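You operate a simulated robot arm through the tools that you are given. There is no shell and no other tool.

You run a simulated robot arm. Do the job below in one go: nothing can be reset, and whatever is moved stays where it is left.

## Task
Ready the rewind: shaft air by its card, roller down, shaft brake off.
Fine: fill through the air nozzle on the valve and stand the nozzle back; the roller lever lowers the black roller.
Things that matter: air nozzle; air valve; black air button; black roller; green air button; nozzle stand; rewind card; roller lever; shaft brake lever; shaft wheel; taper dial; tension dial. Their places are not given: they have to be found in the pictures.

It is judged by the outcome, as a careful person would: the job done as asked, and still so three seconds after it is handed in. It fails if anything else is knocked over, pushed out of place, dropped, spilled or broken.

## Robot
A 7-joint arm with a two-finger parallel gripper, fixed in place. Base frame: the origin is at the foot of the arm, x ahead of it, y to its left, z up. Lengths are in m, angles in degrees, forces in N, time in s.
Its first joint turns from -166.0 to 166.0 degrees. Payload 4.4 kg.
The TCP is the grasp point between the finger pads, 0.023 m short of the fingertips. In the tool frame z runs along the fingers and y along their closing line. Largest opening 0.094 m; finger width 0.038, thickness 0.01; the body of the gripper, 0.054 by 0.096 m, starts 0.039 m behind the TCP.
Orientation is told as [roll, pitch, yaw] about the base's x, y, z axes, in that order, counted from this pose: with the fingers straight down and closing along the base's y, the tool's x points along the base's -x, its y along +y and its z along -z.

## Interface
- The arm moves only by the tool drive_tool. Its argument "rows" is a list of rows, each a list of 7 numbers: the turn, a rotation vector about the tool's x, y, z in degrees, then the shift along the tool's x, y, z in m, then the opening, from 0 (shut) to 1 (fully open). In form: [[ax, ay, az, dx, dy, dz, fingers], ...]. A call has 1 to 20 rows; each row shifts and turns the commanded pose from where the row before left it, along the tool's axes as they then stand. Rows are played at 5 a second. More than 0.05 m and 8.6 degrees between two rows, or a gripper value outside its range, and nothing of the call is played. Where a pose cannot be reached the arm comes as near as it can. A force on the tool above 90 N (or 10 N above the force at the start of the call, whichever is more), or a blocked arm, ends the call early, and 0.2 s more pass. Each finger travels about 0.072 m/s and halts on what it meets, pressing with about 36 N; the grip force reading is that of the motor and also rises with nothing between the fingers. The clock runs only during rows and for 0.2 s after the last one: add rows that do not move to give the fingers time. It gives the time, the measured TCP pose, the force on the tool (base axes), the opening and the grip force at its end, in the units of the frame above (readings bear some noise), with the torque about the TCP (base axes, N m) and any sound that the robot's microphone picked up.
- Cameras (640 x 400 px; columns grow to the right, rows downward): "scene" is fixed at [0.047, 0.6433, 1.4814]; the picture's right is [-0.48, -0.88, 0.00], its down [-0.40, 0.22, -0.89] and it looks along [0.78, -0.43, -0.46] (base axes); focal length 316 px, centre (320, 200). "wrist" rides on the gripper at [0.086, 0.016, -0.074] in the tool frame; the picture's right is [-0.18, 0.98, 0.00], its down [-0.58, -0.11, -0.81] and it looks along [-0.79, -0.15, 0.59] (tool axes); focal length 243 px, centre (320, 200).
- capture(camera): a new picture of that camera. The clock stands still meanwhile.
- pixel_to_xyz(camera, pixels): for up to 12 pixels [column, row] of the newest picture of that camera ("zoom" is the newest enlarged one), the place [x, y, z] in the base frame of the surface seen there, good to about 0.002 m, but the place of the scene camera against the robot may be out by one fixed shift of up to 0.012 m in any direction. The clock stands still meanwhile.
- enlarge(camera, box): a new picture of the part [left, top, right, bottom] of that camera's present view, enlarged. The clock stands still meanwhile.
- close_job(): hands the job in; it is judged then, once.

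Open the gripper and draw the arm clear of the work before you hand the job in, unless the task says otherwise.

The tools are called after "Request:" by a JSON object that holds its "op" and its "data". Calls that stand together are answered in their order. drive_tool: Moves the arm, as the interface text tells. Its arguments: {"type":"object","properties":{"rows":{"type":"array","items":{"type":"array","items":{"type":"number"}}}},"required":["rows"]} The other tools are called the same way: capture (camera) takes a picture; pixel_to_xyz (camera, pixels) gives the place of the surface under pixels of a picture; enlarge (camera, box) takes an enlarged picture of a part of a camera's view; close_job () hands the job in.

At the start:

```text
time: 0.0
tool_pos: [0.6392, 0.1203, 1.2909]
ee_rot: [0.1, 0.0, 0.1]
wrist_force: [0.6, -0.4, 0.0]
torque: [-0.03, 0.0, 0.01]
finger_gap: 0.0942
grasp_force: 0.0
```

scene: 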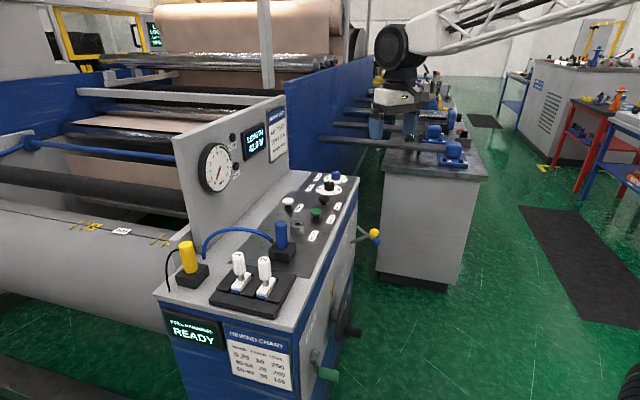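
wrist: 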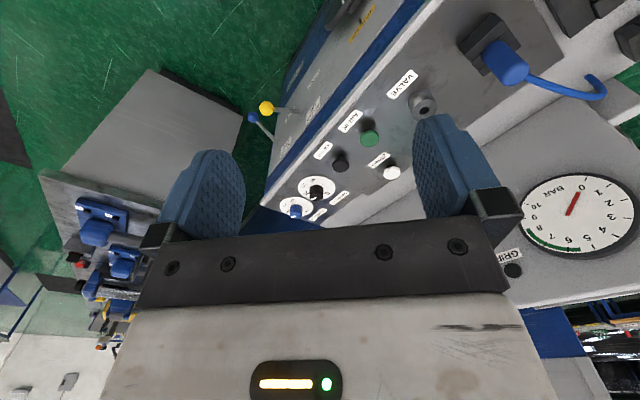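

The scene picture shows a console with a gauge, dials, buttons, a blue nozzle in its stand (about 281,240), a valve and cards. I enlarge the parts of the scene to read the labels and cards.

Request:
{"op": "enlarge", "data": {"camera": "scene", "box": [220, 90, 300, 190]}}

Request:
{"op": "enlarge", "data": {"camera": "scene", "box": [150, 300, 310, 400]}}

Request:
{"op": "enlarge", "data": {"camera": "scene", "box": [260, 160, 400, 260]}}

Request:
{"op": "enlarge", "data": {"camera": "scene", "box": [150, 220, 390, 400]}}

```text
4.00 times, centred on (260, 140) of scene
```

zoom: 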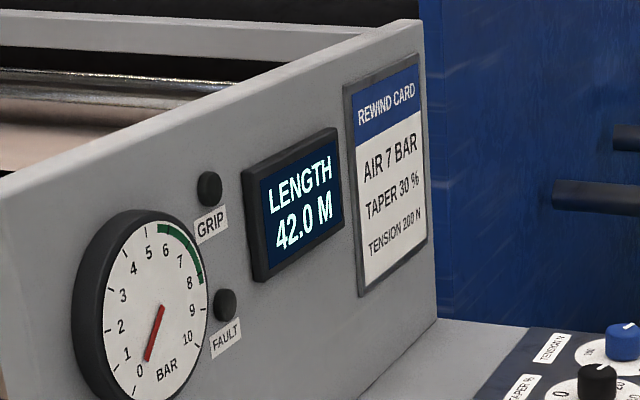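

```text
4.00 times, centred on (230, 350) of scene
```

zoom: 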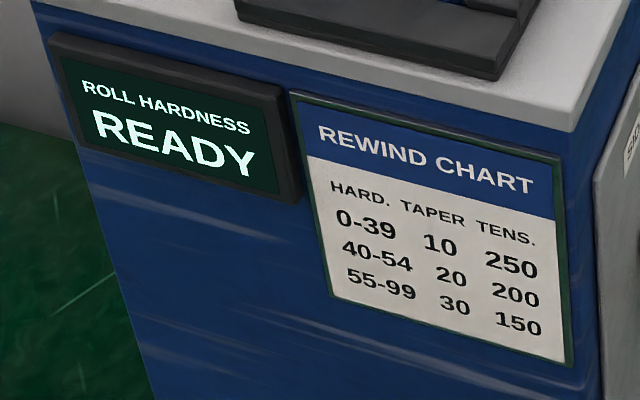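

```text
4.00 times, centred on (330, 210) of scene
```

zoom: 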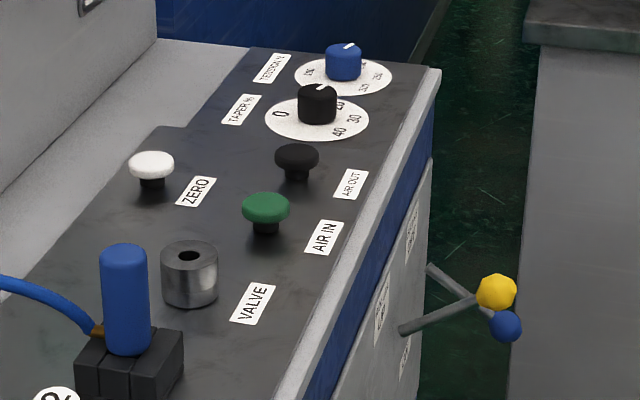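

```text
2.22 times, centred on (270, 310) of scene
```

zoom: 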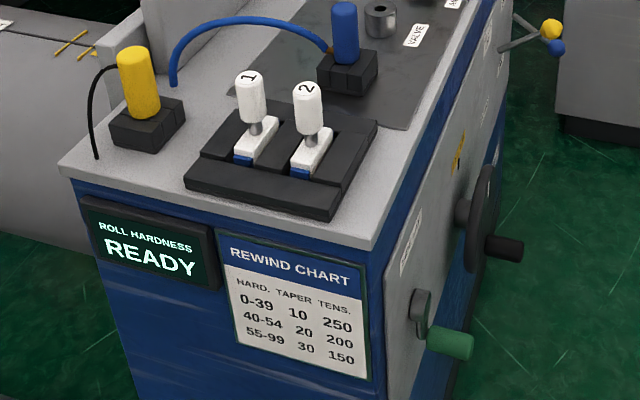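

The card says AIR 7 BAR; the gauge is near 0 now. I measure the places of the nozzle, valve, buttons, levers and gauge from the scene picture.

Request:
{"op": "capture", "data": {"camera": "scene"}}

Request:
{"op": "pixel_to_xyz", "data": {"camera": "scene", "pixels": [[281, 225], [283, 252], [299, 228], [317, 212], [325, 200], [288, 202], [331, 185], [336, 175], [375, 233], [377, 241], [361, 241], [238, 262]]}}

Request:
{"op": "pixel_to_xyz", "data": {"camera": "scene", "pixels": [[264, 270], [188, 258], [217, 168], [338, 318], [350, 330], [330, 374], [352, 182], [160, 290], [298, 322], [320, 295], [272, 100], [357, 215]]}}

```text
taken
```

scene: 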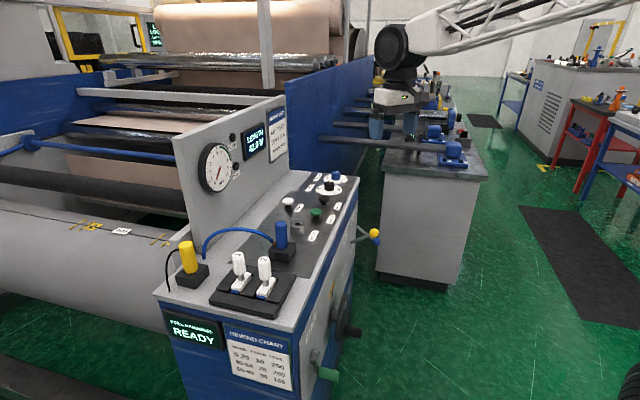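

```text
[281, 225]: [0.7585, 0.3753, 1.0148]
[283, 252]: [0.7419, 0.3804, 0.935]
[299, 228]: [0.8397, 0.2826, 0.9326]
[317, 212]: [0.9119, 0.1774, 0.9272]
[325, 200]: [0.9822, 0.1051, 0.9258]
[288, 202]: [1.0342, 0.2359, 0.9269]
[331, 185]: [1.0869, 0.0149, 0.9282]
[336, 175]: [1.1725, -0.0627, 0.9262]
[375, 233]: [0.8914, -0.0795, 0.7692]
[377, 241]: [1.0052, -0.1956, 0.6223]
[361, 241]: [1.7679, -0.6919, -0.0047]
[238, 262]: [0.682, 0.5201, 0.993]
```

```text
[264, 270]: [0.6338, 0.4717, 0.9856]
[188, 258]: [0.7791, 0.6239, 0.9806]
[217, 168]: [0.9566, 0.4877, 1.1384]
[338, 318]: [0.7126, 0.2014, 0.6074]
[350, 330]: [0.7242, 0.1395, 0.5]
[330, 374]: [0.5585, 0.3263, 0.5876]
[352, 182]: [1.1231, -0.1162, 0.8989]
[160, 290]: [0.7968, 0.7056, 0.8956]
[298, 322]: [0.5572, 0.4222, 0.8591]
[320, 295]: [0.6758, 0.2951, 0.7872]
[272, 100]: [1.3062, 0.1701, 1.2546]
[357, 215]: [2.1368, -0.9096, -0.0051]
```

The gripper hangs above the console at z 1.29; the side panel with the yellow/blue ball levers, handwheel and green handle faces the robot. I back the arm off and turn it 45° so the wrist camera sees that panel.

Request:
{"op": "drive_tool", "data": {"rows": [[0, 0, 0, 0.036, -0.021, 0.0175, 1], [0, 0, 0, 0.036, -0.021, 0.0175, 1], [0, 0, 0, 0.036, -0.021, 0.0175, 1], [0, 0, 0, 0.036, -0.021, 0.0175, 1], [0, 0, 0, 0.036, -0.021, 0.0175, 1], [0, 0, 0, 0.036, -0.021, 0.0175, 1], [0, 0, 0, 0.036, -0.021, 0.0175, 1], [0, 0, 0, 0.036, -0.021, 0.0175, 1], [0, 0, -7.5, 0, 0, 0, 1], [0, 0, -7.5, 0, 0, 0, 1], [0, 0, -7.5, 0, 0, 0, 1], [0, 0, -7.5, 0, 0, 0, 1], [0, 0, -7.5, 0, 0, 0, 1], [0, 0, -7.5, 0, 0, 0, 1]]}}

Request:
{"op": "capture", "data": {"camera": "wrist"}}

Request:
{"op": "capture", "data": {"camera": "scene"}}

```text
time: 3.0
tool_pos: [0.3503, -0.0482, 1.1506]
ee_rot: [0.0, 0.1, 45.1]
wrist_force: [0.1, -0.8, 0.0]
torque: [-0.02, 0.0, 0.01]
finger_gap: 0.0938
grasp_force: 0.0
```

```text
taken
```

wrist: 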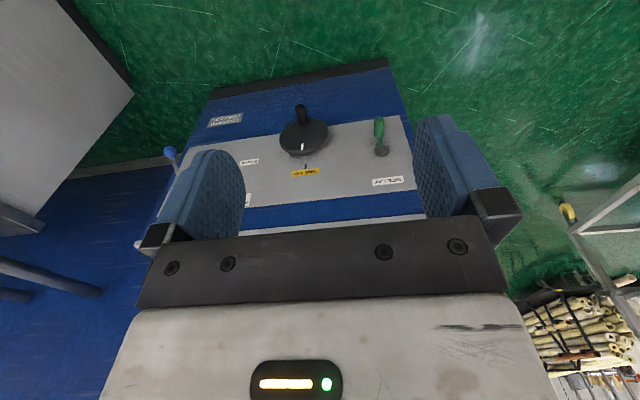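

```text
taken
```

scene: 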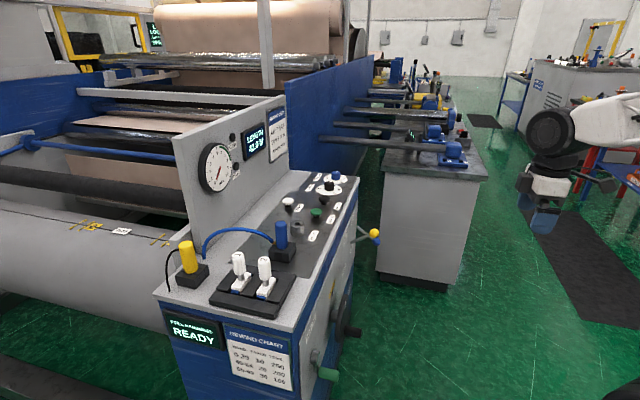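

The wrist view (upside down) shows the panel with the wheel near (303,140), a green handle at (380,138) and labels. I enlarge it to read the labels.

Request:
{"op": "enlarge", "data": {"camera": "wrist", "box": [230, 90, 330, 190]}}

Request:
{"op": "enlarge", "data": {"camera": "wrist", "box": [330, 100, 430, 200]}}

Request:
{"op": "enlarge", "data": {"camera": "wrist", "box": [150, 90, 260, 220]}}

Request:
{"op": "enlarge", "data": {"camera": "scene", "box": [320, 200, 400, 300]}}

```text
4.00 times, centred on (280, 140) of wrist
```

zoom: 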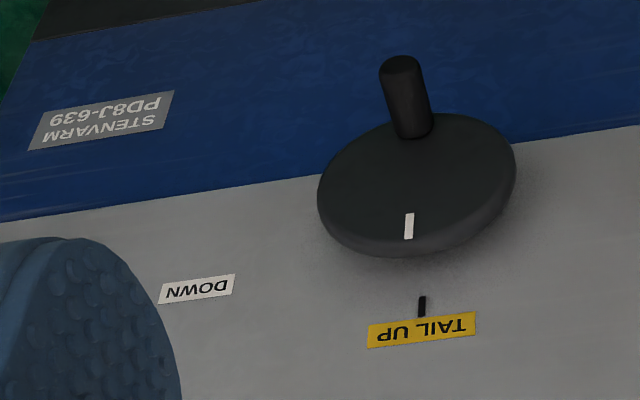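

```text
4.00 times, centred on (380, 150) of wrist
```

zoom: 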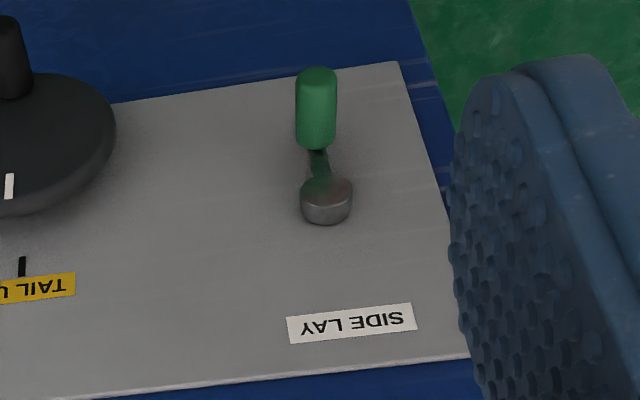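

```text
3.08 times, centred on (205, 155) of wrist
```

zoom: 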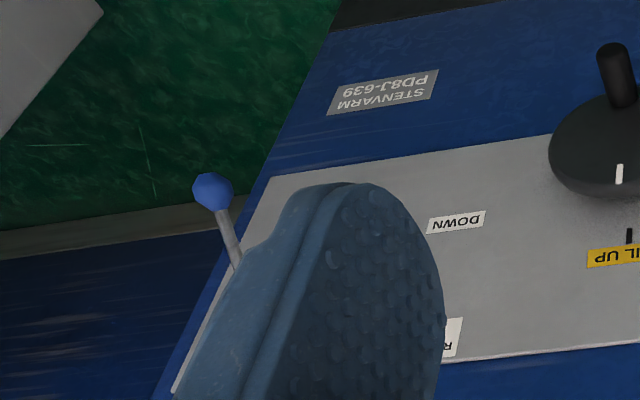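

```text
4.00 times, centred on (360, 250) of scene
```

zoom: 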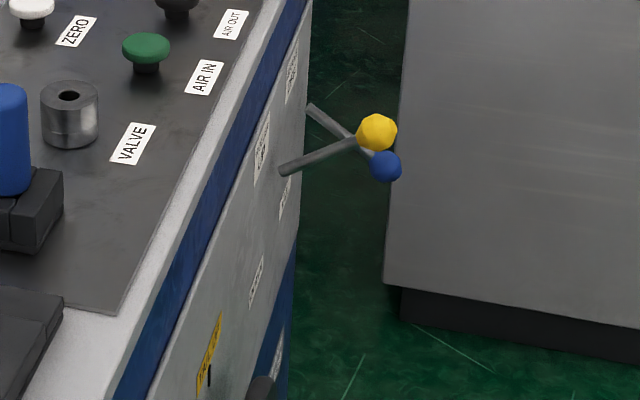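

The wheel's white mark sits at a "TAIL UP" tick; a green handle is "SIDE LAY"; there is a "DOWN" label near the lever side. I slide the camera along the panel to the right to see the yellow and blue ball levers.

Request:
{"op": "drive_tool", "data": {"rows": [[0, 0, 0, 0, -0.042, 0.015, 1], [0, 0, 0, 0, -0.042, 0.015, 1], [0, 0, 0, 0, -0.042, 0.015, 1], [0, 0, 0, 0, -0.042, 0.015, 1], [0, 0, 0, 0, -0.042, 0.015, 1], [0, 0, 0, 0, -0.042, 0.015, 1], [0, 0, 0, 0, 0, 0, 1]]}}

Request:
{"op": "capture", "data": {"camera": "wrist"}}

Request:
{"op": "enlarge", "data": {"camera": "wrist", "box": [220, 60, 430, 240]}}

```text
time: 4.6
tool_pos: [0.5306, -0.2244, 1.0604]
ee_rot: [0.0, 0.1, 45.0]
wrist_force: [0.0, 0.9, 0.4]
torque: [0.01, 0.04, 0.02]
finger_gap: 0.0941
grasp_force: 0.0
```

```text
taken
```

wrist: 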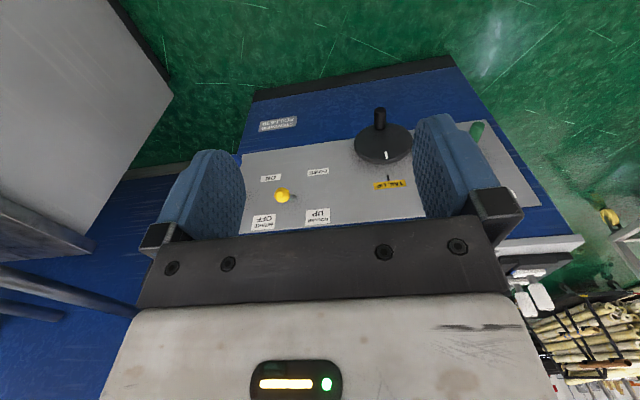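

```text
2.22 times, centred on (325, 150) of wrist
```

zoom: 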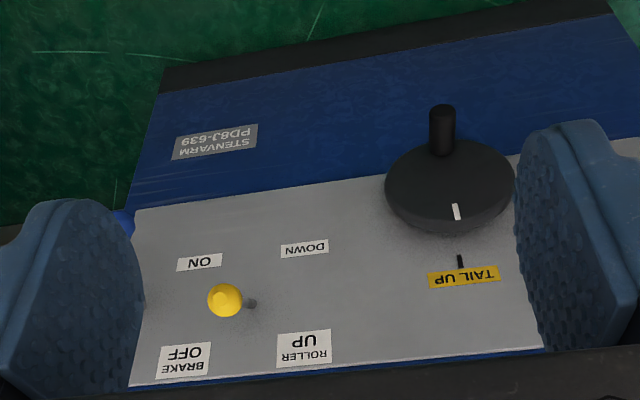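

Labels read "ROLLER UP / DOWN" and "BRAKE OFF / ON"; the yellow ball is at (283,196). I measure these and pan the camera so both levers come between the fingers.

Request:
{"op": "pixel_to_xyz", "data": {"camera": "zoom", "pixels": [[305, 350], [305, 249], [185, 362], [199, 263], [225, 300], [256, 303], [122, 222], [465, 278], [456, 212], [440, 130], [460, 262], [440, 190]]}}

Request:
{"op": "drive_tool", "data": {"rows": [[0, 0, 0, 0, -0.045, 0.0, 1], [0, 0, 0, 0, -0.045, 0.0, 1], [0, 0, 0, 0, -0.045, 0.0, 1], [0, 0, 0, 0, 0, 0, 1]]}}

Request:
{"op": "capture", "data": {"camera": "wrist"}}

Request:
{"op": "enlarge", "data": {"camera": "wrist", "box": [240, 100, 420, 230]}}

```text
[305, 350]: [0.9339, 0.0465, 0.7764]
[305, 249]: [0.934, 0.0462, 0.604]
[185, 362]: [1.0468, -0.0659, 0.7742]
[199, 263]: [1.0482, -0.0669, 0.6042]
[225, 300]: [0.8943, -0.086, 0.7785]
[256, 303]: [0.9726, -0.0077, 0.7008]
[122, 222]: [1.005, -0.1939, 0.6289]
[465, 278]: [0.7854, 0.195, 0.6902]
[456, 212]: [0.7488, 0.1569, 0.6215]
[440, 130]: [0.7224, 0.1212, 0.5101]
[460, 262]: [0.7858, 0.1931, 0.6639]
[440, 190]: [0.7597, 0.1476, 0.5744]
```

```text
time: 5.6
tool_pos: [0.6248, -0.3209, 1.0598]
ee_rot: [0.0, 0.1, 45.0]
wrist_force: [0.8, 0.1, -0.5]
torque: [0.0, 0.01, -0.01]
finger_gap: 0.0941
grasp_force: 0.0
```

```text
taken
```

wrist: 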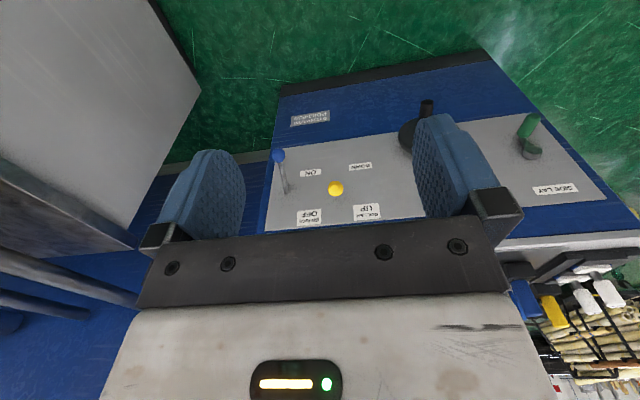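

```text
3.08 times, centred on (330, 165) of wrist
```

zoom: 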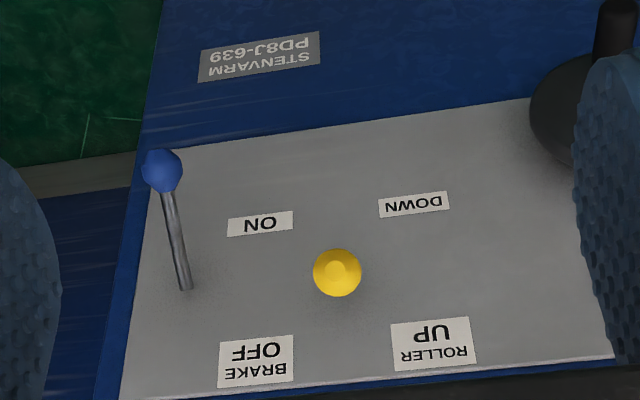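

The yellow ball lever (ball ≈ (0.908,-0.080,0.768)) is at ROLLER UP and the blue one (ball ≈ (1.017,-0.192,0.618)) at BRAKE ON. Now I move the camera to look at the nozzle, stand and valve.

Request:
{"op": "drive_tool", "data": {"rows": [[0, 0, 0, -0.0296, 0.0365, -0.0075, 1], [0, 0, 0, -0.0296, 0.0365, -0.0075, 1], [0, 0, 0, -0.0296, 0.0365, -0.0075, 1], [0, 0, 0, -0.0296, 0.0365, -0.0075, 1], [0, 0, 0, -0.0296, 0.0365, -0.0075, 1], [0, 0, 0, -0.0296, 0.0365, -0.0075, 1], [0, 0, 0, -0.0296, 0.0365, -0.0075, 1], [0, 0, 0, -0.0296, 0.0365, -0.0075, 1], [0, 0, 0, -0.0296, 0.0365, -0.0075, 1], [0, 0, 0, -0.0296, 0.0365, -0.0075, 1], [0, 0, 0, -0.0296, 0.0365, -0.0075, 1], [0, 0, 0, -0.0296, 0.0365, -0.0075, 1], [0, 0, 0, 0, 0, 0, 1]]}}

Request:
{"op": "capture", "data": {"camera": "wrist"}}

Request:
{"op": "enlarge", "data": {"camera": "wrist", "box": [240, 40, 420, 230]}}

```text
time: 8.4
tool_pos: [0.5657, 0.2397, 1.1514]
ee_rot: [0.0, -0.1, 45.0]
wrist_force: [0.2, 0.2, 0.3]
torque: [0.01, -0.01, 0.01]
finger_gap: 0.0938
grasp_force: 0.1
```

```text
taken
```

wrist: 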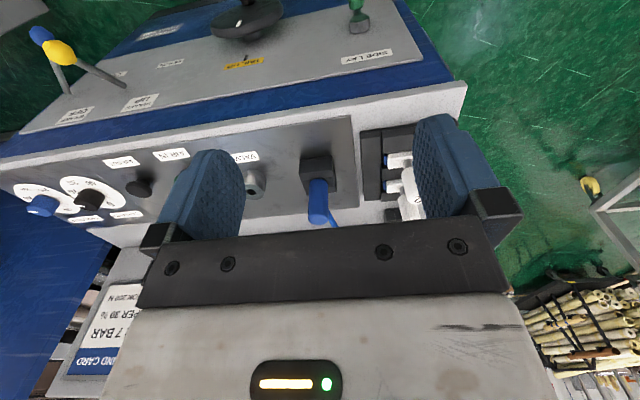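

```text
2.11 times, centred on (330, 135) of wrist
```

zoom: 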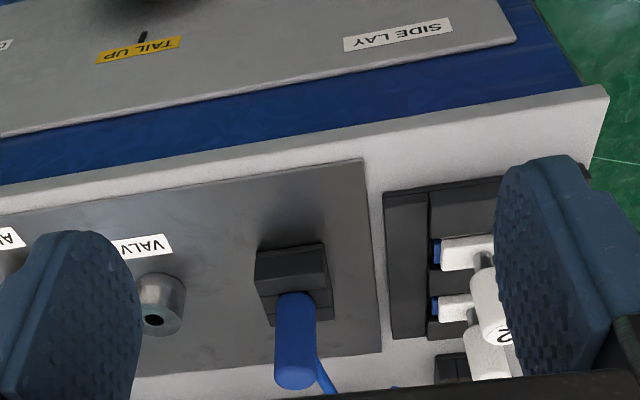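

The nozzle shows at about (318,200), its stand at (318,170) and the valve at (255,180). I measure points on them with the wrist camera.

Request:
{"op": "pixel_to_xyz", "data": {"camera": "zoom", "pixels": [[294, 380], [294, 340], [294, 300], [278, 340], [312, 340], [292, 260], [260, 285], [322, 275], [322, 310], [262, 310], [328, 385], [280, 200]]}}

Request:
{"op": "pixel_to_xyz", "data": {"camera": "zoom", "pixels": [[155, 320], [140, 315], [172, 315], [160, 335], [158, 300], [160, 275], [180, 290], [200, 355], [300, 250], [258, 252], [322, 245], [324, 270]]}}

Request:
{"op": "enlarge", "data": {"camera": "scene", "box": [250, 200, 330, 270]}}

```text
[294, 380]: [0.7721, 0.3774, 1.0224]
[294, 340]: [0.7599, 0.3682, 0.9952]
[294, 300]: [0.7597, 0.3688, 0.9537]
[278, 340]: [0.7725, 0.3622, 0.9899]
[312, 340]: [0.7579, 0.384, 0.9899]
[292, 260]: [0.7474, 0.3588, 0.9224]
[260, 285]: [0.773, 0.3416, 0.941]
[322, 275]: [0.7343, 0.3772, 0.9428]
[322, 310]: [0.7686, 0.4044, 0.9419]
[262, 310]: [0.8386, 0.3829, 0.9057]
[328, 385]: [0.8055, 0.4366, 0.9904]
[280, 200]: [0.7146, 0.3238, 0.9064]
```

```text
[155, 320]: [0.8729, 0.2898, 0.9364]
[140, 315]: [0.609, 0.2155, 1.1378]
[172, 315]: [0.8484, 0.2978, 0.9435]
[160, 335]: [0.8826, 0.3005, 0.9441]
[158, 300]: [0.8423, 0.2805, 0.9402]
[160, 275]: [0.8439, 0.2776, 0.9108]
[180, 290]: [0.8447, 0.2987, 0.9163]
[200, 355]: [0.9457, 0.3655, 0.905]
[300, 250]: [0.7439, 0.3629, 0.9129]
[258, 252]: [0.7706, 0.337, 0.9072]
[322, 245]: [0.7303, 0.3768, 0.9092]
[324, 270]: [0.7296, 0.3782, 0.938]
```

```text
5.71 times, centred on (290, 235) of scene
```

zoom: 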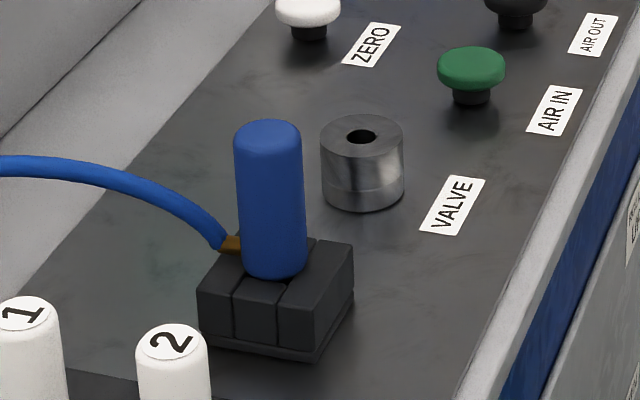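

The nozzle axis is near (0.774,0.377) with its top at z≈1.025, the stand top at z≈0.942 and the valve top at z≈0.944 around (0.865,0.29). I move above the nozzle at a safe height and check the alignment with the wrist camera.

Request:
{"op": "drive_tool", "data": {"rows": [[0, 0, 0, -0.0407, -0.0084, 0.006, 1], [0, 0, 0, -0.0407, -0.0084, 0.006, 1], [0, 0, 0, -0.0407, -0.0084, 0.006, 1], [0, 0, 0, -0.0407, -0.0084, 0.006, 1], [0, 0, 0, -0.0407, -0.0084, 0.006, 1], [0, 0, 0, -0.0407, -0.0084, 0.006, 1], [0, 0, 0, 0, 0, 0, 1]]}}

Request:
{"op": "capture", "data": {"camera": "wrist"}}

Request:
{"op": "enlarge", "data": {"camera": "wrist", "box": [240, 40, 420, 230]}}

Request:
{"op": "capture", "data": {"camera": "scene"}}

```text
time: 10.0
tool_pos: [0.774, 0.3778, 1.1152]
ee_rot: [-0.1, 0.0, 45.0]
wrist_force: [-0.1, -0.8, -0.2]
torque: [-0.03, 0.03, 0.01]
finger_gap: 0.0937
grasp_force: 0.0
```

```text
taken
```

wrist: 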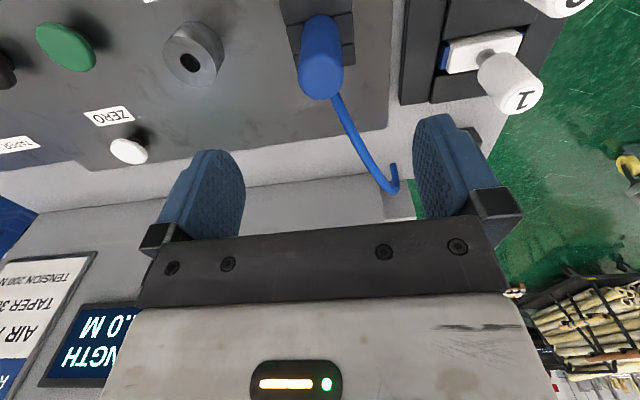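

```text
2.11 times, centred on (330, 135) of wrist
```

zoom: 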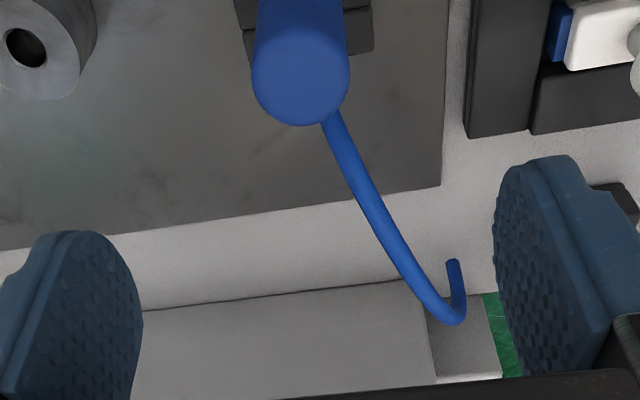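

```text
taken
```

scene: 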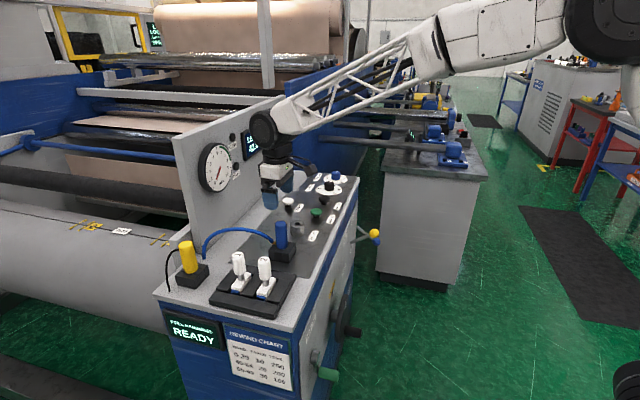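

The nozzle top shows at about (321,75), centred on the tool's column. I measure nozzle, valve and button points from this close view.

Request:
{"op": "pixel_to_xyz", "data": {"camera": "wrist", "pixels": [[321, 78], [303, 75], [339, 75], [321, 96], [320, 55], [321, 40], [189, 62], [165, 55], [222, 55], [190, 35], [190, 85], [350, 120]]}}

Request:
{"op": "pixel_to_xyz", "data": {"camera": "wrist", "pixels": [[65, 45], [37, 40], [95, 55], [65, 25], [75, 70], [375, 170], [396, 185], [500, 95], [300, 20], [350, 20], [128, 150], [200, 80]]}}

Request:
{"op": "enlarge", "data": {"camera": "wrist", "box": [240, 0, 400, 110]}}

```text
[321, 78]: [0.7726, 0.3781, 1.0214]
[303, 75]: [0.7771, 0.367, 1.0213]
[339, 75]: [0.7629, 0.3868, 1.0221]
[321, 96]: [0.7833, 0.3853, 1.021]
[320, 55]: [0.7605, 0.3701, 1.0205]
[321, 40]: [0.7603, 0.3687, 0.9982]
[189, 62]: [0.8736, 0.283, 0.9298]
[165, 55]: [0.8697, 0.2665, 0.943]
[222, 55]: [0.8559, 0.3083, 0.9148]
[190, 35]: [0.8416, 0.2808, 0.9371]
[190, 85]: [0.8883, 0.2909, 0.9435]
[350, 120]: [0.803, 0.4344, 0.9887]
```

```text
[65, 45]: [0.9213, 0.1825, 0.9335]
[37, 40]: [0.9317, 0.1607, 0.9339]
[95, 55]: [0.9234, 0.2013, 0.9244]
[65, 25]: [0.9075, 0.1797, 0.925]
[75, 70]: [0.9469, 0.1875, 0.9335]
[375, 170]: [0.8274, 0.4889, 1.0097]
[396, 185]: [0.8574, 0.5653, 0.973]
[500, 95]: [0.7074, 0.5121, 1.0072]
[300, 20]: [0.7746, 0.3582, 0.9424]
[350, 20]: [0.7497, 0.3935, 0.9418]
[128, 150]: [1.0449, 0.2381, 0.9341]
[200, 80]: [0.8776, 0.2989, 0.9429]
```

```text
3.64 times, centred on (320, 55) of wrist
```

zoom: 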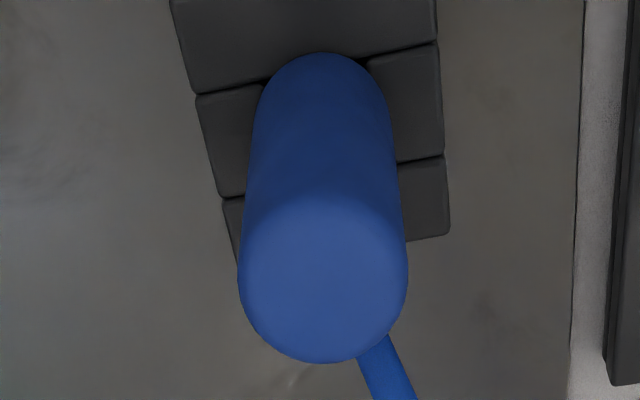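

The nozzle top centre is about (0.772,0.3775,1.021), just under the tool. I enlarge the valve to find its centre exactly before moving.

Request:
{"op": "enlarge", "data": {"camera": "wrist", "box": [140, 0, 240, 110]}}

```text
3.64 times, centred on (190, 55) of wrist
```

zoom: 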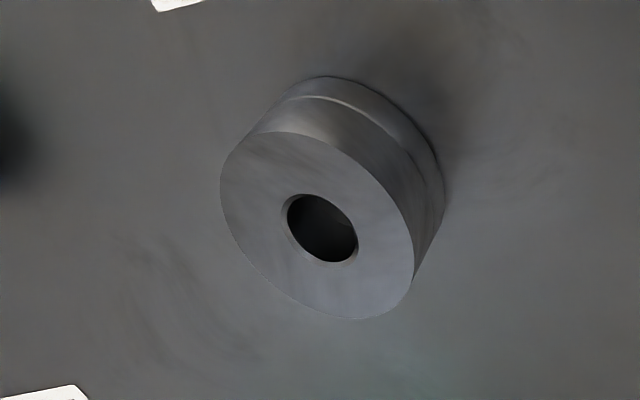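

I query points around the valve's hole and rim in this enlargement.

Request:
{"op": "pixel_to_xyz", "data": {"camera": "zoom", "pixels": [[281, 212], [363, 245], [305, 190], [335, 267], [226, 190], [410, 270], [290, 138], [350, 315], [250, 145], [395, 310], [321, 228], [240, 245]]}}

```text
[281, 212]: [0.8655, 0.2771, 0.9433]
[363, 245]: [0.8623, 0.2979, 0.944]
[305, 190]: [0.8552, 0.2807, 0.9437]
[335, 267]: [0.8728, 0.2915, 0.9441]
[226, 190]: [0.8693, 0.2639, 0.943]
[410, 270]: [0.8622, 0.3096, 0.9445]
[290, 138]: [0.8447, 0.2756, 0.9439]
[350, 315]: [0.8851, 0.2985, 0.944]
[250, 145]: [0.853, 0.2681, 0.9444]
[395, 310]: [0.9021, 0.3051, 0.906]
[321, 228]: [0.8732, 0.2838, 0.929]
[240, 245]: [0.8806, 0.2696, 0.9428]
```

The valve centre is (0.8646,0.2869), top z 0.944. I now go straight down over the nozzle to TCP z≈0.992 and close the fingers on it.

Request:
{"op": "drive_tool", "data": {"rows": [[0, 0, 0, 0.0005, 0.0005, 0.0205, 1], [0, 0, 0, 0.0005, 0.0005, 0.0205, 1], [0, 0, 0, 0, 0, 0.0205, 1], [0, 0, 0, 0, 0, 0.0205, 1], [0, 0, 0, 0, 0, 0.0205, 1], [0, 0, 0, 0, 0, 0.0205, 1], [0, 0, 0, 0, 0, 0, 1]]}}

Request:
{"op": "capture", "data": {"camera": "wrist"}}

Request:
{"op": "enlarge", "data": {"camera": "scene", "box": [230, 170, 350, 270]}}

```text
time: 11.6
tool_pos: [0.7735, 0.3775, 0.9918]
ee_rot: [0.0, -0.1, 45.0]
wrist_force: [-1.0, 0.0, -0.6]
torque: [0.03, 0.0, 0.0]
finger_gap: 0.0939
grasp_force: 0.0
```

```text
taken
```

wrist: 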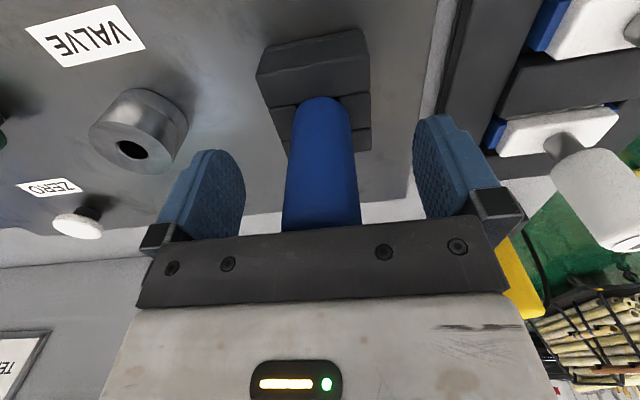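

```text
4.00 times, centred on (290, 220) of scene
```

zoom: 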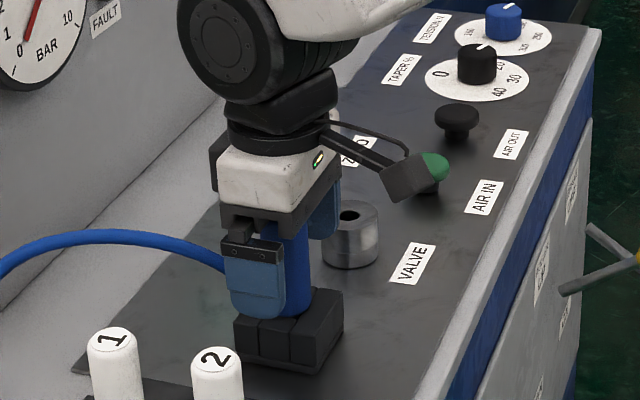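

The fingers straddle the nozzle with the hose going out between them. I close the gripper on it.

Request:
{"op": "drive_tool", "data": {"rows": [[0, 0, 0, 0, 0, 0, 0.6], [0, 0, 0, 0, 0, 0, 0.3], [0, 0, 0, 0, 0, 0, 0.2], [0, 0, 0, 0, 0, 0, 0.2], [0, 0, 0, 0, 0, 0, 0.2], [0, 0, 0, 0, 0, 0, 0.2]]}}

```text
time: 13.0
tool_pos: [0.7725, 0.3779, 0.9909]
ee_rot: [0.1, 0.0, 44.9]
wrist_force: [-1.1, 1.8, 0.1]
torque: [0.08, 0.08, 0.0]
finger_gap: 0.0334
grasp_force: 35.4
```

The gripper holds the nozzle (gap 0.033, 35 N). I lift it straight up about 7 cm and look.

Request:
{"op": "drive_tool", "data": {"rows": [[0, 0, 0, 0, 0, -0.01, 0.2], [0, 0, 0, 0, 0, -0.015, 0.2], [0, 0, 0, 0, 0, -0.015, 0.2], [0, 0, 0, 0, 0, -0.015, 0.2], [0, 0, 0, 0, 0, -0.015, 0.2], [0, 0, 0, 0, 0, 0, 0.2]]}}

Request:
{"op": "capture", "data": {"camera": "wrist"}}

Request:
{"op": "enlarge", "data": {"camera": "scene", "box": [230, 170, 350, 270]}}

```text
time: 14.4
tool_pos: [0.7723, 0.377, 1.062]
ee_rot: [0.0, 0.0, 45.1]
wrist_force: [0.3, 0.2, -2.7]
torque: [-0.01, -0.01, 0.01]
finger_gap: 0.0334
grasp_force: 36.3
```

```text
taken
```

wrist: 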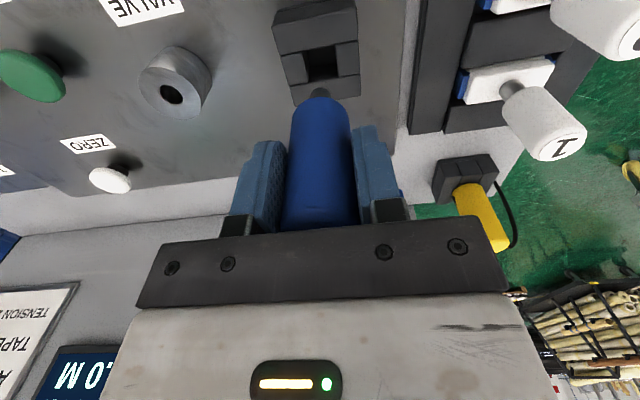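

```text
4.00 times, centred on (290, 220) of scene
```

zoom: 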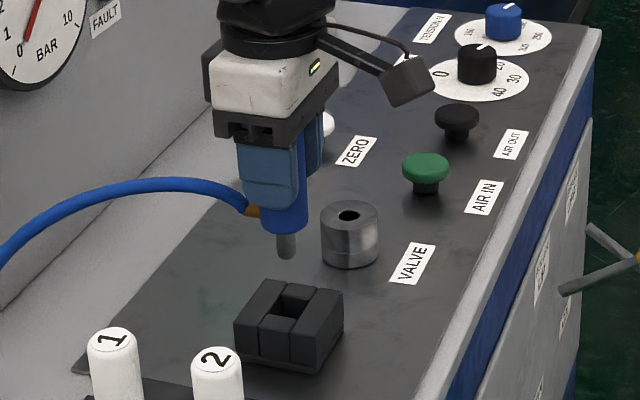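

The nozzle has a slim metal tip (wrist pixel about (319,92)) that goes into the valve's hole. I measure the tip and the stand's square hole to know the offset from the TCP.

Request:
{"op": "enlarge", "data": {"camera": "wrist", "box": [260, 0, 380, 110]}}

```text
3.64 times, centred on (320, 55) of wrist
```

zoom: 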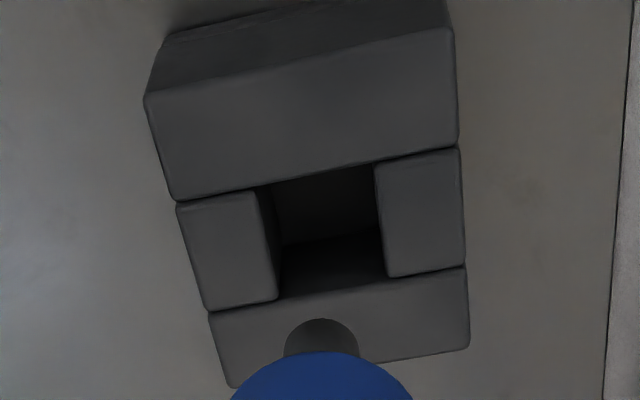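

Request:
{"op": "pixel_to_xyz", "data": {"camera": "zoom", "pixels": [[322, 340], [322, 325], [295, 345], [350, 345], [322, 380], [260, 245], [385, 230], [315, 180], [320, 305], [190, 300], [460, 300], [322, 240]]}}

```text
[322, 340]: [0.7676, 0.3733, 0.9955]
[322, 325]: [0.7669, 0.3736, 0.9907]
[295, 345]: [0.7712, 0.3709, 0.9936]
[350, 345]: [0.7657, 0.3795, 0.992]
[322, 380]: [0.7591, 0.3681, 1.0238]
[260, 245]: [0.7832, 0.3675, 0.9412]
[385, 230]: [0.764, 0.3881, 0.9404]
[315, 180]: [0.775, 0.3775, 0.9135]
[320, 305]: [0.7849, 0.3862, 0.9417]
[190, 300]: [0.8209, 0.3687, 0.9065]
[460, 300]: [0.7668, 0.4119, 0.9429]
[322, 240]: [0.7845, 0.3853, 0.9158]
```

The tip axis is within about 1 mm of the TCP, and its bottom clears the valve top by about 4 cm. I carry it sideways over the valve centre (0.8646,0.2869) and check.

Request:
{"op": "drive_tool", "data": {"rows": [[0, 0, 0, -0.0004, -0.026, 0, 0.2], [0, 0, 0, -0.0004, -0.026, 0, 0.2], [0, 0, 0, -0.0004, -0.026, 0, 0.2], [0, 0, 0, -0.0004, -0.026, 0, 0.2], [0, 0, 0, 0, -0.025, 0, 0.2], [0, 0, 0, 0, 0, 0, 0.2]]}}

Request:
{"op": "enlarge", "data": {"camera": "wrist", "box": [260, 0, 380, 110]}}

Request:
{"op": "enlarge", "data": {"camera": "scene", "box": [230, 160, 350, 260]}}

```text
time: 15.8
tool_pos: [0.8658, 0.2871, 1.0615]
ee_rot: [0.0, -0.1, 45.1]
wrist_force: [0.4, -0.3, -3.2]
torque: [0.02, 0.0, 0.0]
finger_gap: 0.0335
grasp_force: 36.4
```

```text
3.64 times, centred on (320, 55) of wrist
```

zoom: 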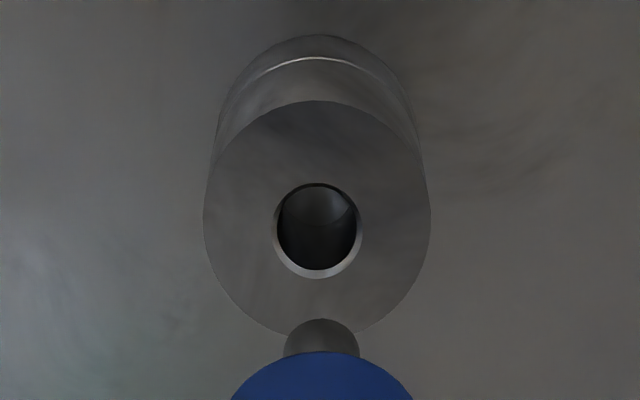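

```text
4.00 times, centred on (290, 210) of scene
```

zoom: 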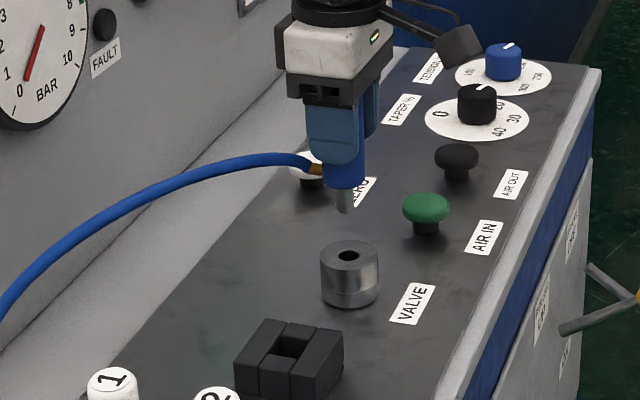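

The hole centre at zoom (318,231) lies almost on the tip's column (321). I measure both for the last millimetre.

Request:
{"op": "pixel_to_xyz", "data": {"camera": "zoom", "pixels": [[268, 230], [368, 230], [318, 176], [318, 284], [215, 215], [424, 215], [320, 104], [300, 330], [322, 335], [293, 345], [352, 345], [322, 345]]}}

```text
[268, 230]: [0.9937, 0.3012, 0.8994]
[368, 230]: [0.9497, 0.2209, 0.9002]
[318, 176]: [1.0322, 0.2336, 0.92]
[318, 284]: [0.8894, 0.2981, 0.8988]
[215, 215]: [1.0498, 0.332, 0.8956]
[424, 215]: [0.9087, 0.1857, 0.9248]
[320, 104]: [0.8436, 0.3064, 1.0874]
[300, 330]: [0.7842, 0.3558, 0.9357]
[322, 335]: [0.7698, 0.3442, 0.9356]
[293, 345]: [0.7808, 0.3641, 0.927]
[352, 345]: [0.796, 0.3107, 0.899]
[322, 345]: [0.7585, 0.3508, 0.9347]
```

That query used the scene enlargement, which was the newest. I take the wrist enlargement again and repeat.

Request:
{"op": "enlarge", "data": {"camera": "wrist", "box": [260, 0, 380, 110]}}

Request:
{"op": "pixel_to_xyz", "data": {"camera": "zoom", "pixels": [[268, 230], [368, 230], [318, 176], [318, 284], [215, 215], [424, 215], [320, 104], [240, 290], [322, 335], [293, 345], [352, 345], [390, 290]]}}

```text
3.64 times, centred on (320, 55) of wrist
```

zoom: 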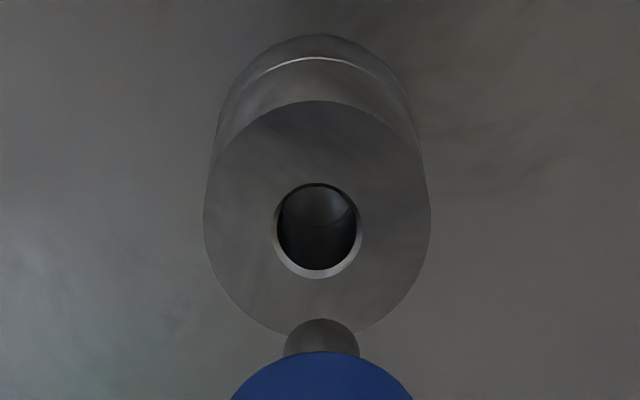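

```text
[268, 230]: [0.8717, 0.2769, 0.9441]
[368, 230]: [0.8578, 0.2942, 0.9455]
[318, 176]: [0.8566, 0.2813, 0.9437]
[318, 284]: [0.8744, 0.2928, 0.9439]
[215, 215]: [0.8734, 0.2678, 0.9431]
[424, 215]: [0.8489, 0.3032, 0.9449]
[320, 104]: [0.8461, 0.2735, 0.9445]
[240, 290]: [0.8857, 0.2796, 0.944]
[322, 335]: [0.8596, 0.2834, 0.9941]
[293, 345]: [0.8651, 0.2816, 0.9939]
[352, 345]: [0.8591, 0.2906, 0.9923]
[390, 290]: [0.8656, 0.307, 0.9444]
```

Hole centre ≈ (0.865,0.2865) and tip ≈ (0.8645,0.2866): aligned within a millimetre. I lower in small steps and watch the force.

Request:
{"op": "drive_tool", "data": {"rows": [[0, 0, 0, 0, 0, 0.015, 0.2], [0, 0, 0, 0, 0, 0.015, 0.2], [0, 0, 0, 0, 0, 0.008, 0.2], [0, 0, 0, 0, 0, 0.008, 0.2], [0, 0, 0, 0, 0, 0.008, 0.2], [0, 0, 0, 0, 0, 0, 0.2]]}}

Request:
{"op": "enlarge", "data": {"camera": "scene", "box": [230, 160, 350, 260]}}

Request:
{"op": "enlarge", "data": {"camera": "wrist", "box": [260, 0, 380, 110]}}

```text
time: 17.2
tool_pos: [0.8654, 0.2862, 1.0076]
ee_rot: [0.0, 0.0, 45.0]
wrist_force: [1.0, -0.2, -1.7]
torque: [-0.01, -0.02, 0.0]
finger_gap: 0.0335
grasp_force: 35.9
```

```text
4.00 times, centred on (290, 210) of scene
```

zoom: 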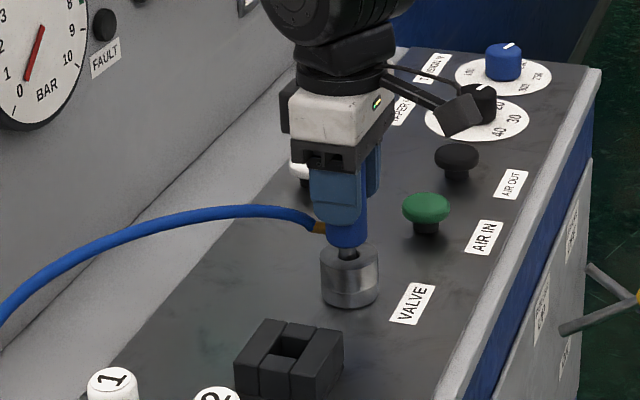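

```text
3.64 times, centred on (320, 55) of wrist
```

zoom: 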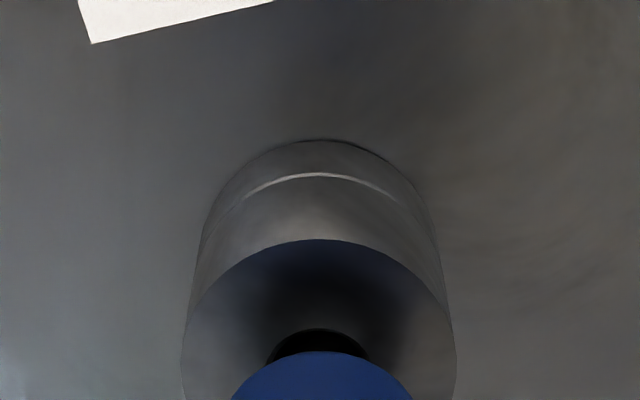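

The tip has entered the hole with no side force (TCP z 1.0076). I continue down slowly to seat it.

Request:
{"op": "drive_tool", "data": {"rows": [[0, 0, 0, 0, 0, 0.004, 0.2], [0, 0, 0, 0, 0, 0.004, 0.2], [0, 0, 0, 0, 0, 0.003, 0.2], [0, 0, 0, 0, 0, 0, 0.2]]}}

```text
time: 18.2
tool_pos: [0.8666, 0.286, 0.9981]
ee_rot: [0.0, -0.1, 45.1]
wrist_force: [-2.5, -0.7, 10.2]
torque: [-0.07, 0.24, 0.03]
finger_gap: 0.0333
grasp_force: 35.9
```

Upward force rose to 10 N at z 0.998, so something has seated. I look at the contact closely.

Request:
{"op": "enlarge", "data": {"camera": "scene", "box": [270, 190, 340, 250]}}

Request:
{"op": "enlarge", "data": {"camera": "wrist", "box": [260, 0, 380, 110]}}

Request:
{"op": "enlarge", "data": {"camera": "scene", "box": [190, 120, 270, 200]}}

```text
6.67 times, centred on (305, 220) of scene
```

zoom: 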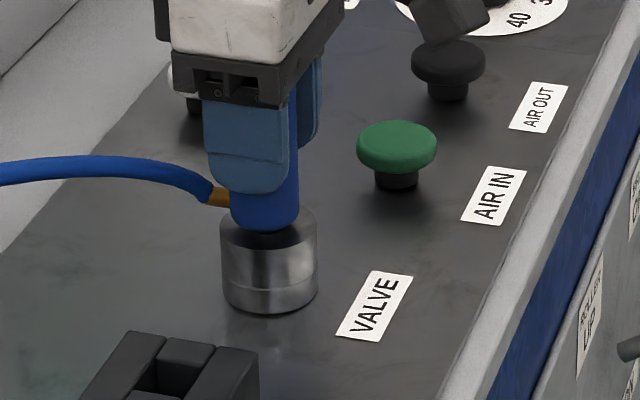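

```text
3.64 times, centred on (320, 55) of wrist
```

zoom: 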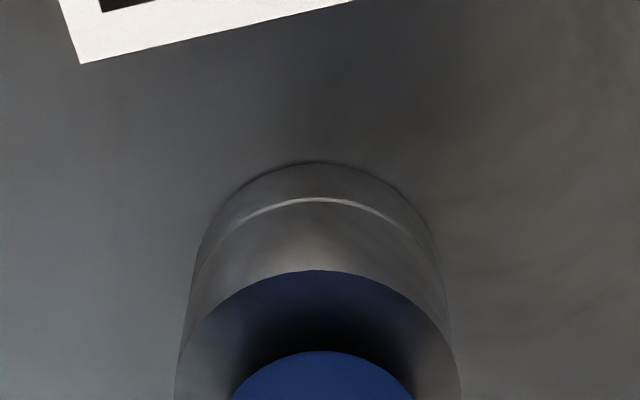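

```text
5.00 times, centred on (230, 160) of scene
```

zoom: 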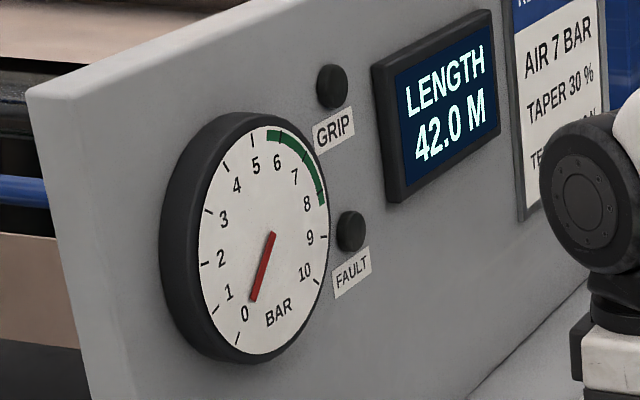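

I measure the nozzle's lower rim and the valve top in the wrist view to see whether the body is resting on the valve.

Request:
{"op": "enlarge", "data": {"camera": "wrist", "box": [260, 0, 380, 110]}}

Request:
{"op": "pixel_to_xyz", "data": {"camera": "zoom", "pixels": [[322, 353], [322, 358], [322, 366], [322, 346], [322, 335], [322, 300], [280, 365], [365, 365], [250, 390], [395, 390], [230, 330], [415, 330]]}}

```text
3.64 times, centred on (320, 55) of wrist
```

zoom: 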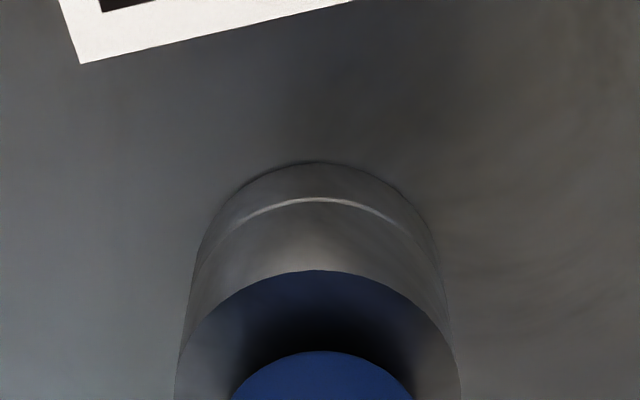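

```text
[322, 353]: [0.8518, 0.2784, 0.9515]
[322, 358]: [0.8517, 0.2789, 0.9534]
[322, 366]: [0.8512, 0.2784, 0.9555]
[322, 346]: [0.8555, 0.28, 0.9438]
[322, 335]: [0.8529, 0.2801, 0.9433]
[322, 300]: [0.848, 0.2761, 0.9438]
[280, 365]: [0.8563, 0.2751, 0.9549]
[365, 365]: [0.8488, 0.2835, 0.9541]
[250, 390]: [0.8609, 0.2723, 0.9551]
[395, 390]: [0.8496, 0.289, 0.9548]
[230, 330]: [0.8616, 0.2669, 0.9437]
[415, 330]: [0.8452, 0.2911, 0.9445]
```

The body's lower rim is at z≈0.951, about 7 mm above the valve top, so the tip meets something inside. I press gently a little further to see if it seats deeper.

Request:
{"op": "drive_tool", "data": {"rows": [[0, 0, 0, 0, 0, 0.002, 0.2], [0, 0, 0, 0, 0, 0, 0.2]]}}

```text
time: 18.8
tool_pos: [0.8652, 0.2866, 0.997]
ee_rot: [-0.1, -0.2, 45.0]
wrist_force: [-10.5, -1.4, 41.3]
torque: [0.01, 0.85, 0.03]
finger_gap: 0.0331
grasp_force: 36.2
```

Force climbed to 41 N with hardly any travel: the tip stands on the bottom of the valve hole, as it did in the stand (same tip length). I ease off the load, then open the fingers.

Request:
{"op": "drive_tool", "data": {"rows": [[0, 0, 0, 0, 0, -0.002, 0.2], [0, 0, 0, 0, 0, -0.001, 0.2], [0, 0, 0, 0, 0, 0, 0.2]]}}

```text
time: 19.6
tool_pos: [0.8667, 0.2872, 0.9972]
ee_rot: [0.0, 0.0, 45.1]
wrist_force: [6.2, 5.9, 23.1]
torque: [0.53, -0.53, 0.01]
finger_gap: 0.0333
grasp_force: 36.2
```

Still 23 N up; I ease another 1.5 mm.

Request:
{"op": "drive_tool", "data": {"rows": [[0, 0, 0, 0, 0, -0.0015, 0.2], [0, 0, 0, 0, 0, 0, 0.2]]}}

```text
time: 20.2
tool_pos: [0.8648, 0.2868, 0.9973]
ee_rot: [0.1, 0.2, 45.0]
wrist_force: [1.7, -1.2, 4.7]
torque: [-0.04, -0.15, -0.04]
finger_gap: 0.0333
grasp_force: 36.7
```

The load is down to about 5 N. I open the fingers and hold still to see whether the nozzle stays upright.

Request:
{"op": "drive_tool", "data": {"rows": [[0, 0, 0, 0, 0, 0, 0.4], [0, 0, 0, 0, 0, 0, 0.7], [0, 0, 0, 0, 0, 0, 1], [0, 0, 0, 0, 0, 0, 1], [0, 0, 0, 0, 0, 0, 1]]}}

Request:
{"op": "enlarge", "data": {"camera": "scene", "box": [250, 180, 350, 260]}}

Request:
{"op": "capture", "data": {"camera": "wrist"}}

```text
time: 21.4
tool_pos: [0.8648, 0.287, 0.9977]
ee_rot: [0.0, 0.0, 45.0]
wrist_force: [0.0, -0.5, -0.4]
torque: [0.0, -0.02, 0.01]
finger_gap: 0.094
grasp_force: 0.0
```

```text
5.00 times, centred on (300, 220) of scene
```

zoom: 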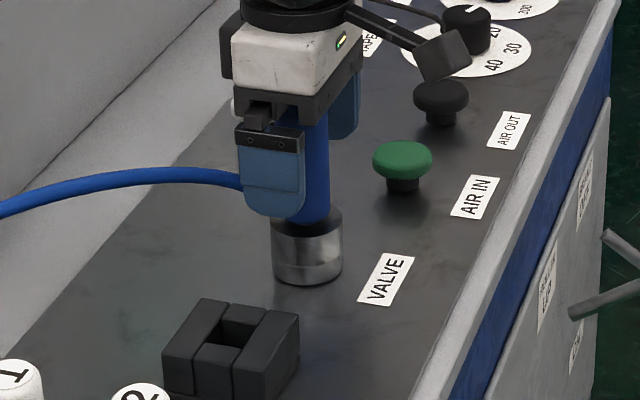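

```text
taken
```

wrist: 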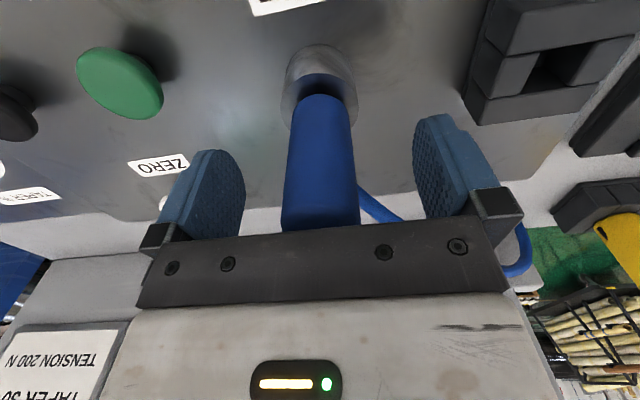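

The nozzle stands upright on the valve. I raise straight up clear of it, then look at the green button from above.

Request:
{"op": "drive_tool", "data": {"rows": [[0, 0, 0, 0, 0, -0.02, 1], [0, 0, 0, 0, 0, -0.025, 1], [0, 0, 0, 0, 0, -0.025, 1], [0, 0, 0, 0, 0, -0.025, 1], [0, 0, 0, 0, 0, 0, 1]]}}

Request:
{"op": "enlarge", "data": {"camera": "wrist", "box": [60, 0, 260, 140]}}

Request:
{"op": "capture", "data": {"camera": "wrist"}}

```text
time: 22.6
tool_pos: [0.8655, 0.2876, 1.0935]
ee_rot: [0.0, 0.0, 45.0]
wrist_force: [0.2, 0.1, 0.0]
torque: [0.0, -0.01, -0.01]
finger_gap: 0.094
grasp_force: 0.0
```

```text
2.86 times, centred on (160, 70) of wrist
```

zoom: 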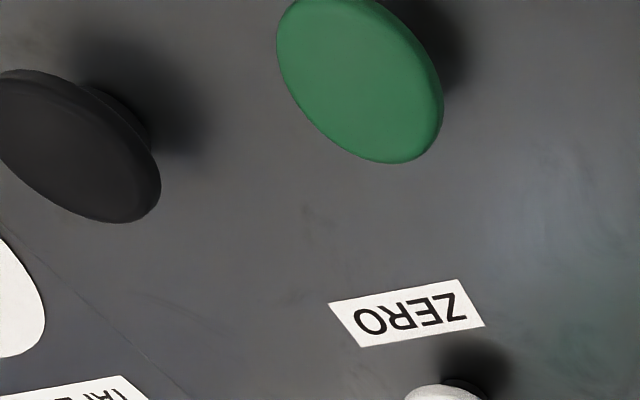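

```text
taken
```

wrist: 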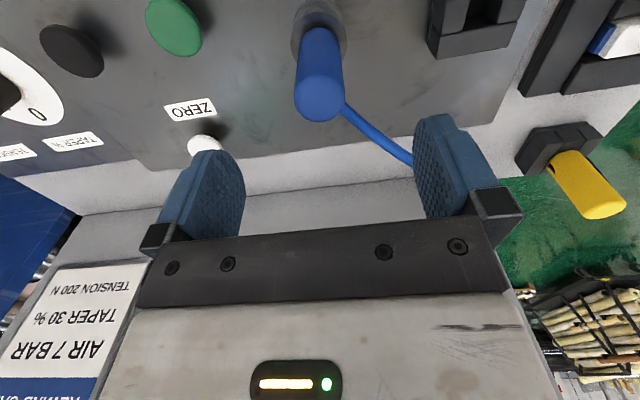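

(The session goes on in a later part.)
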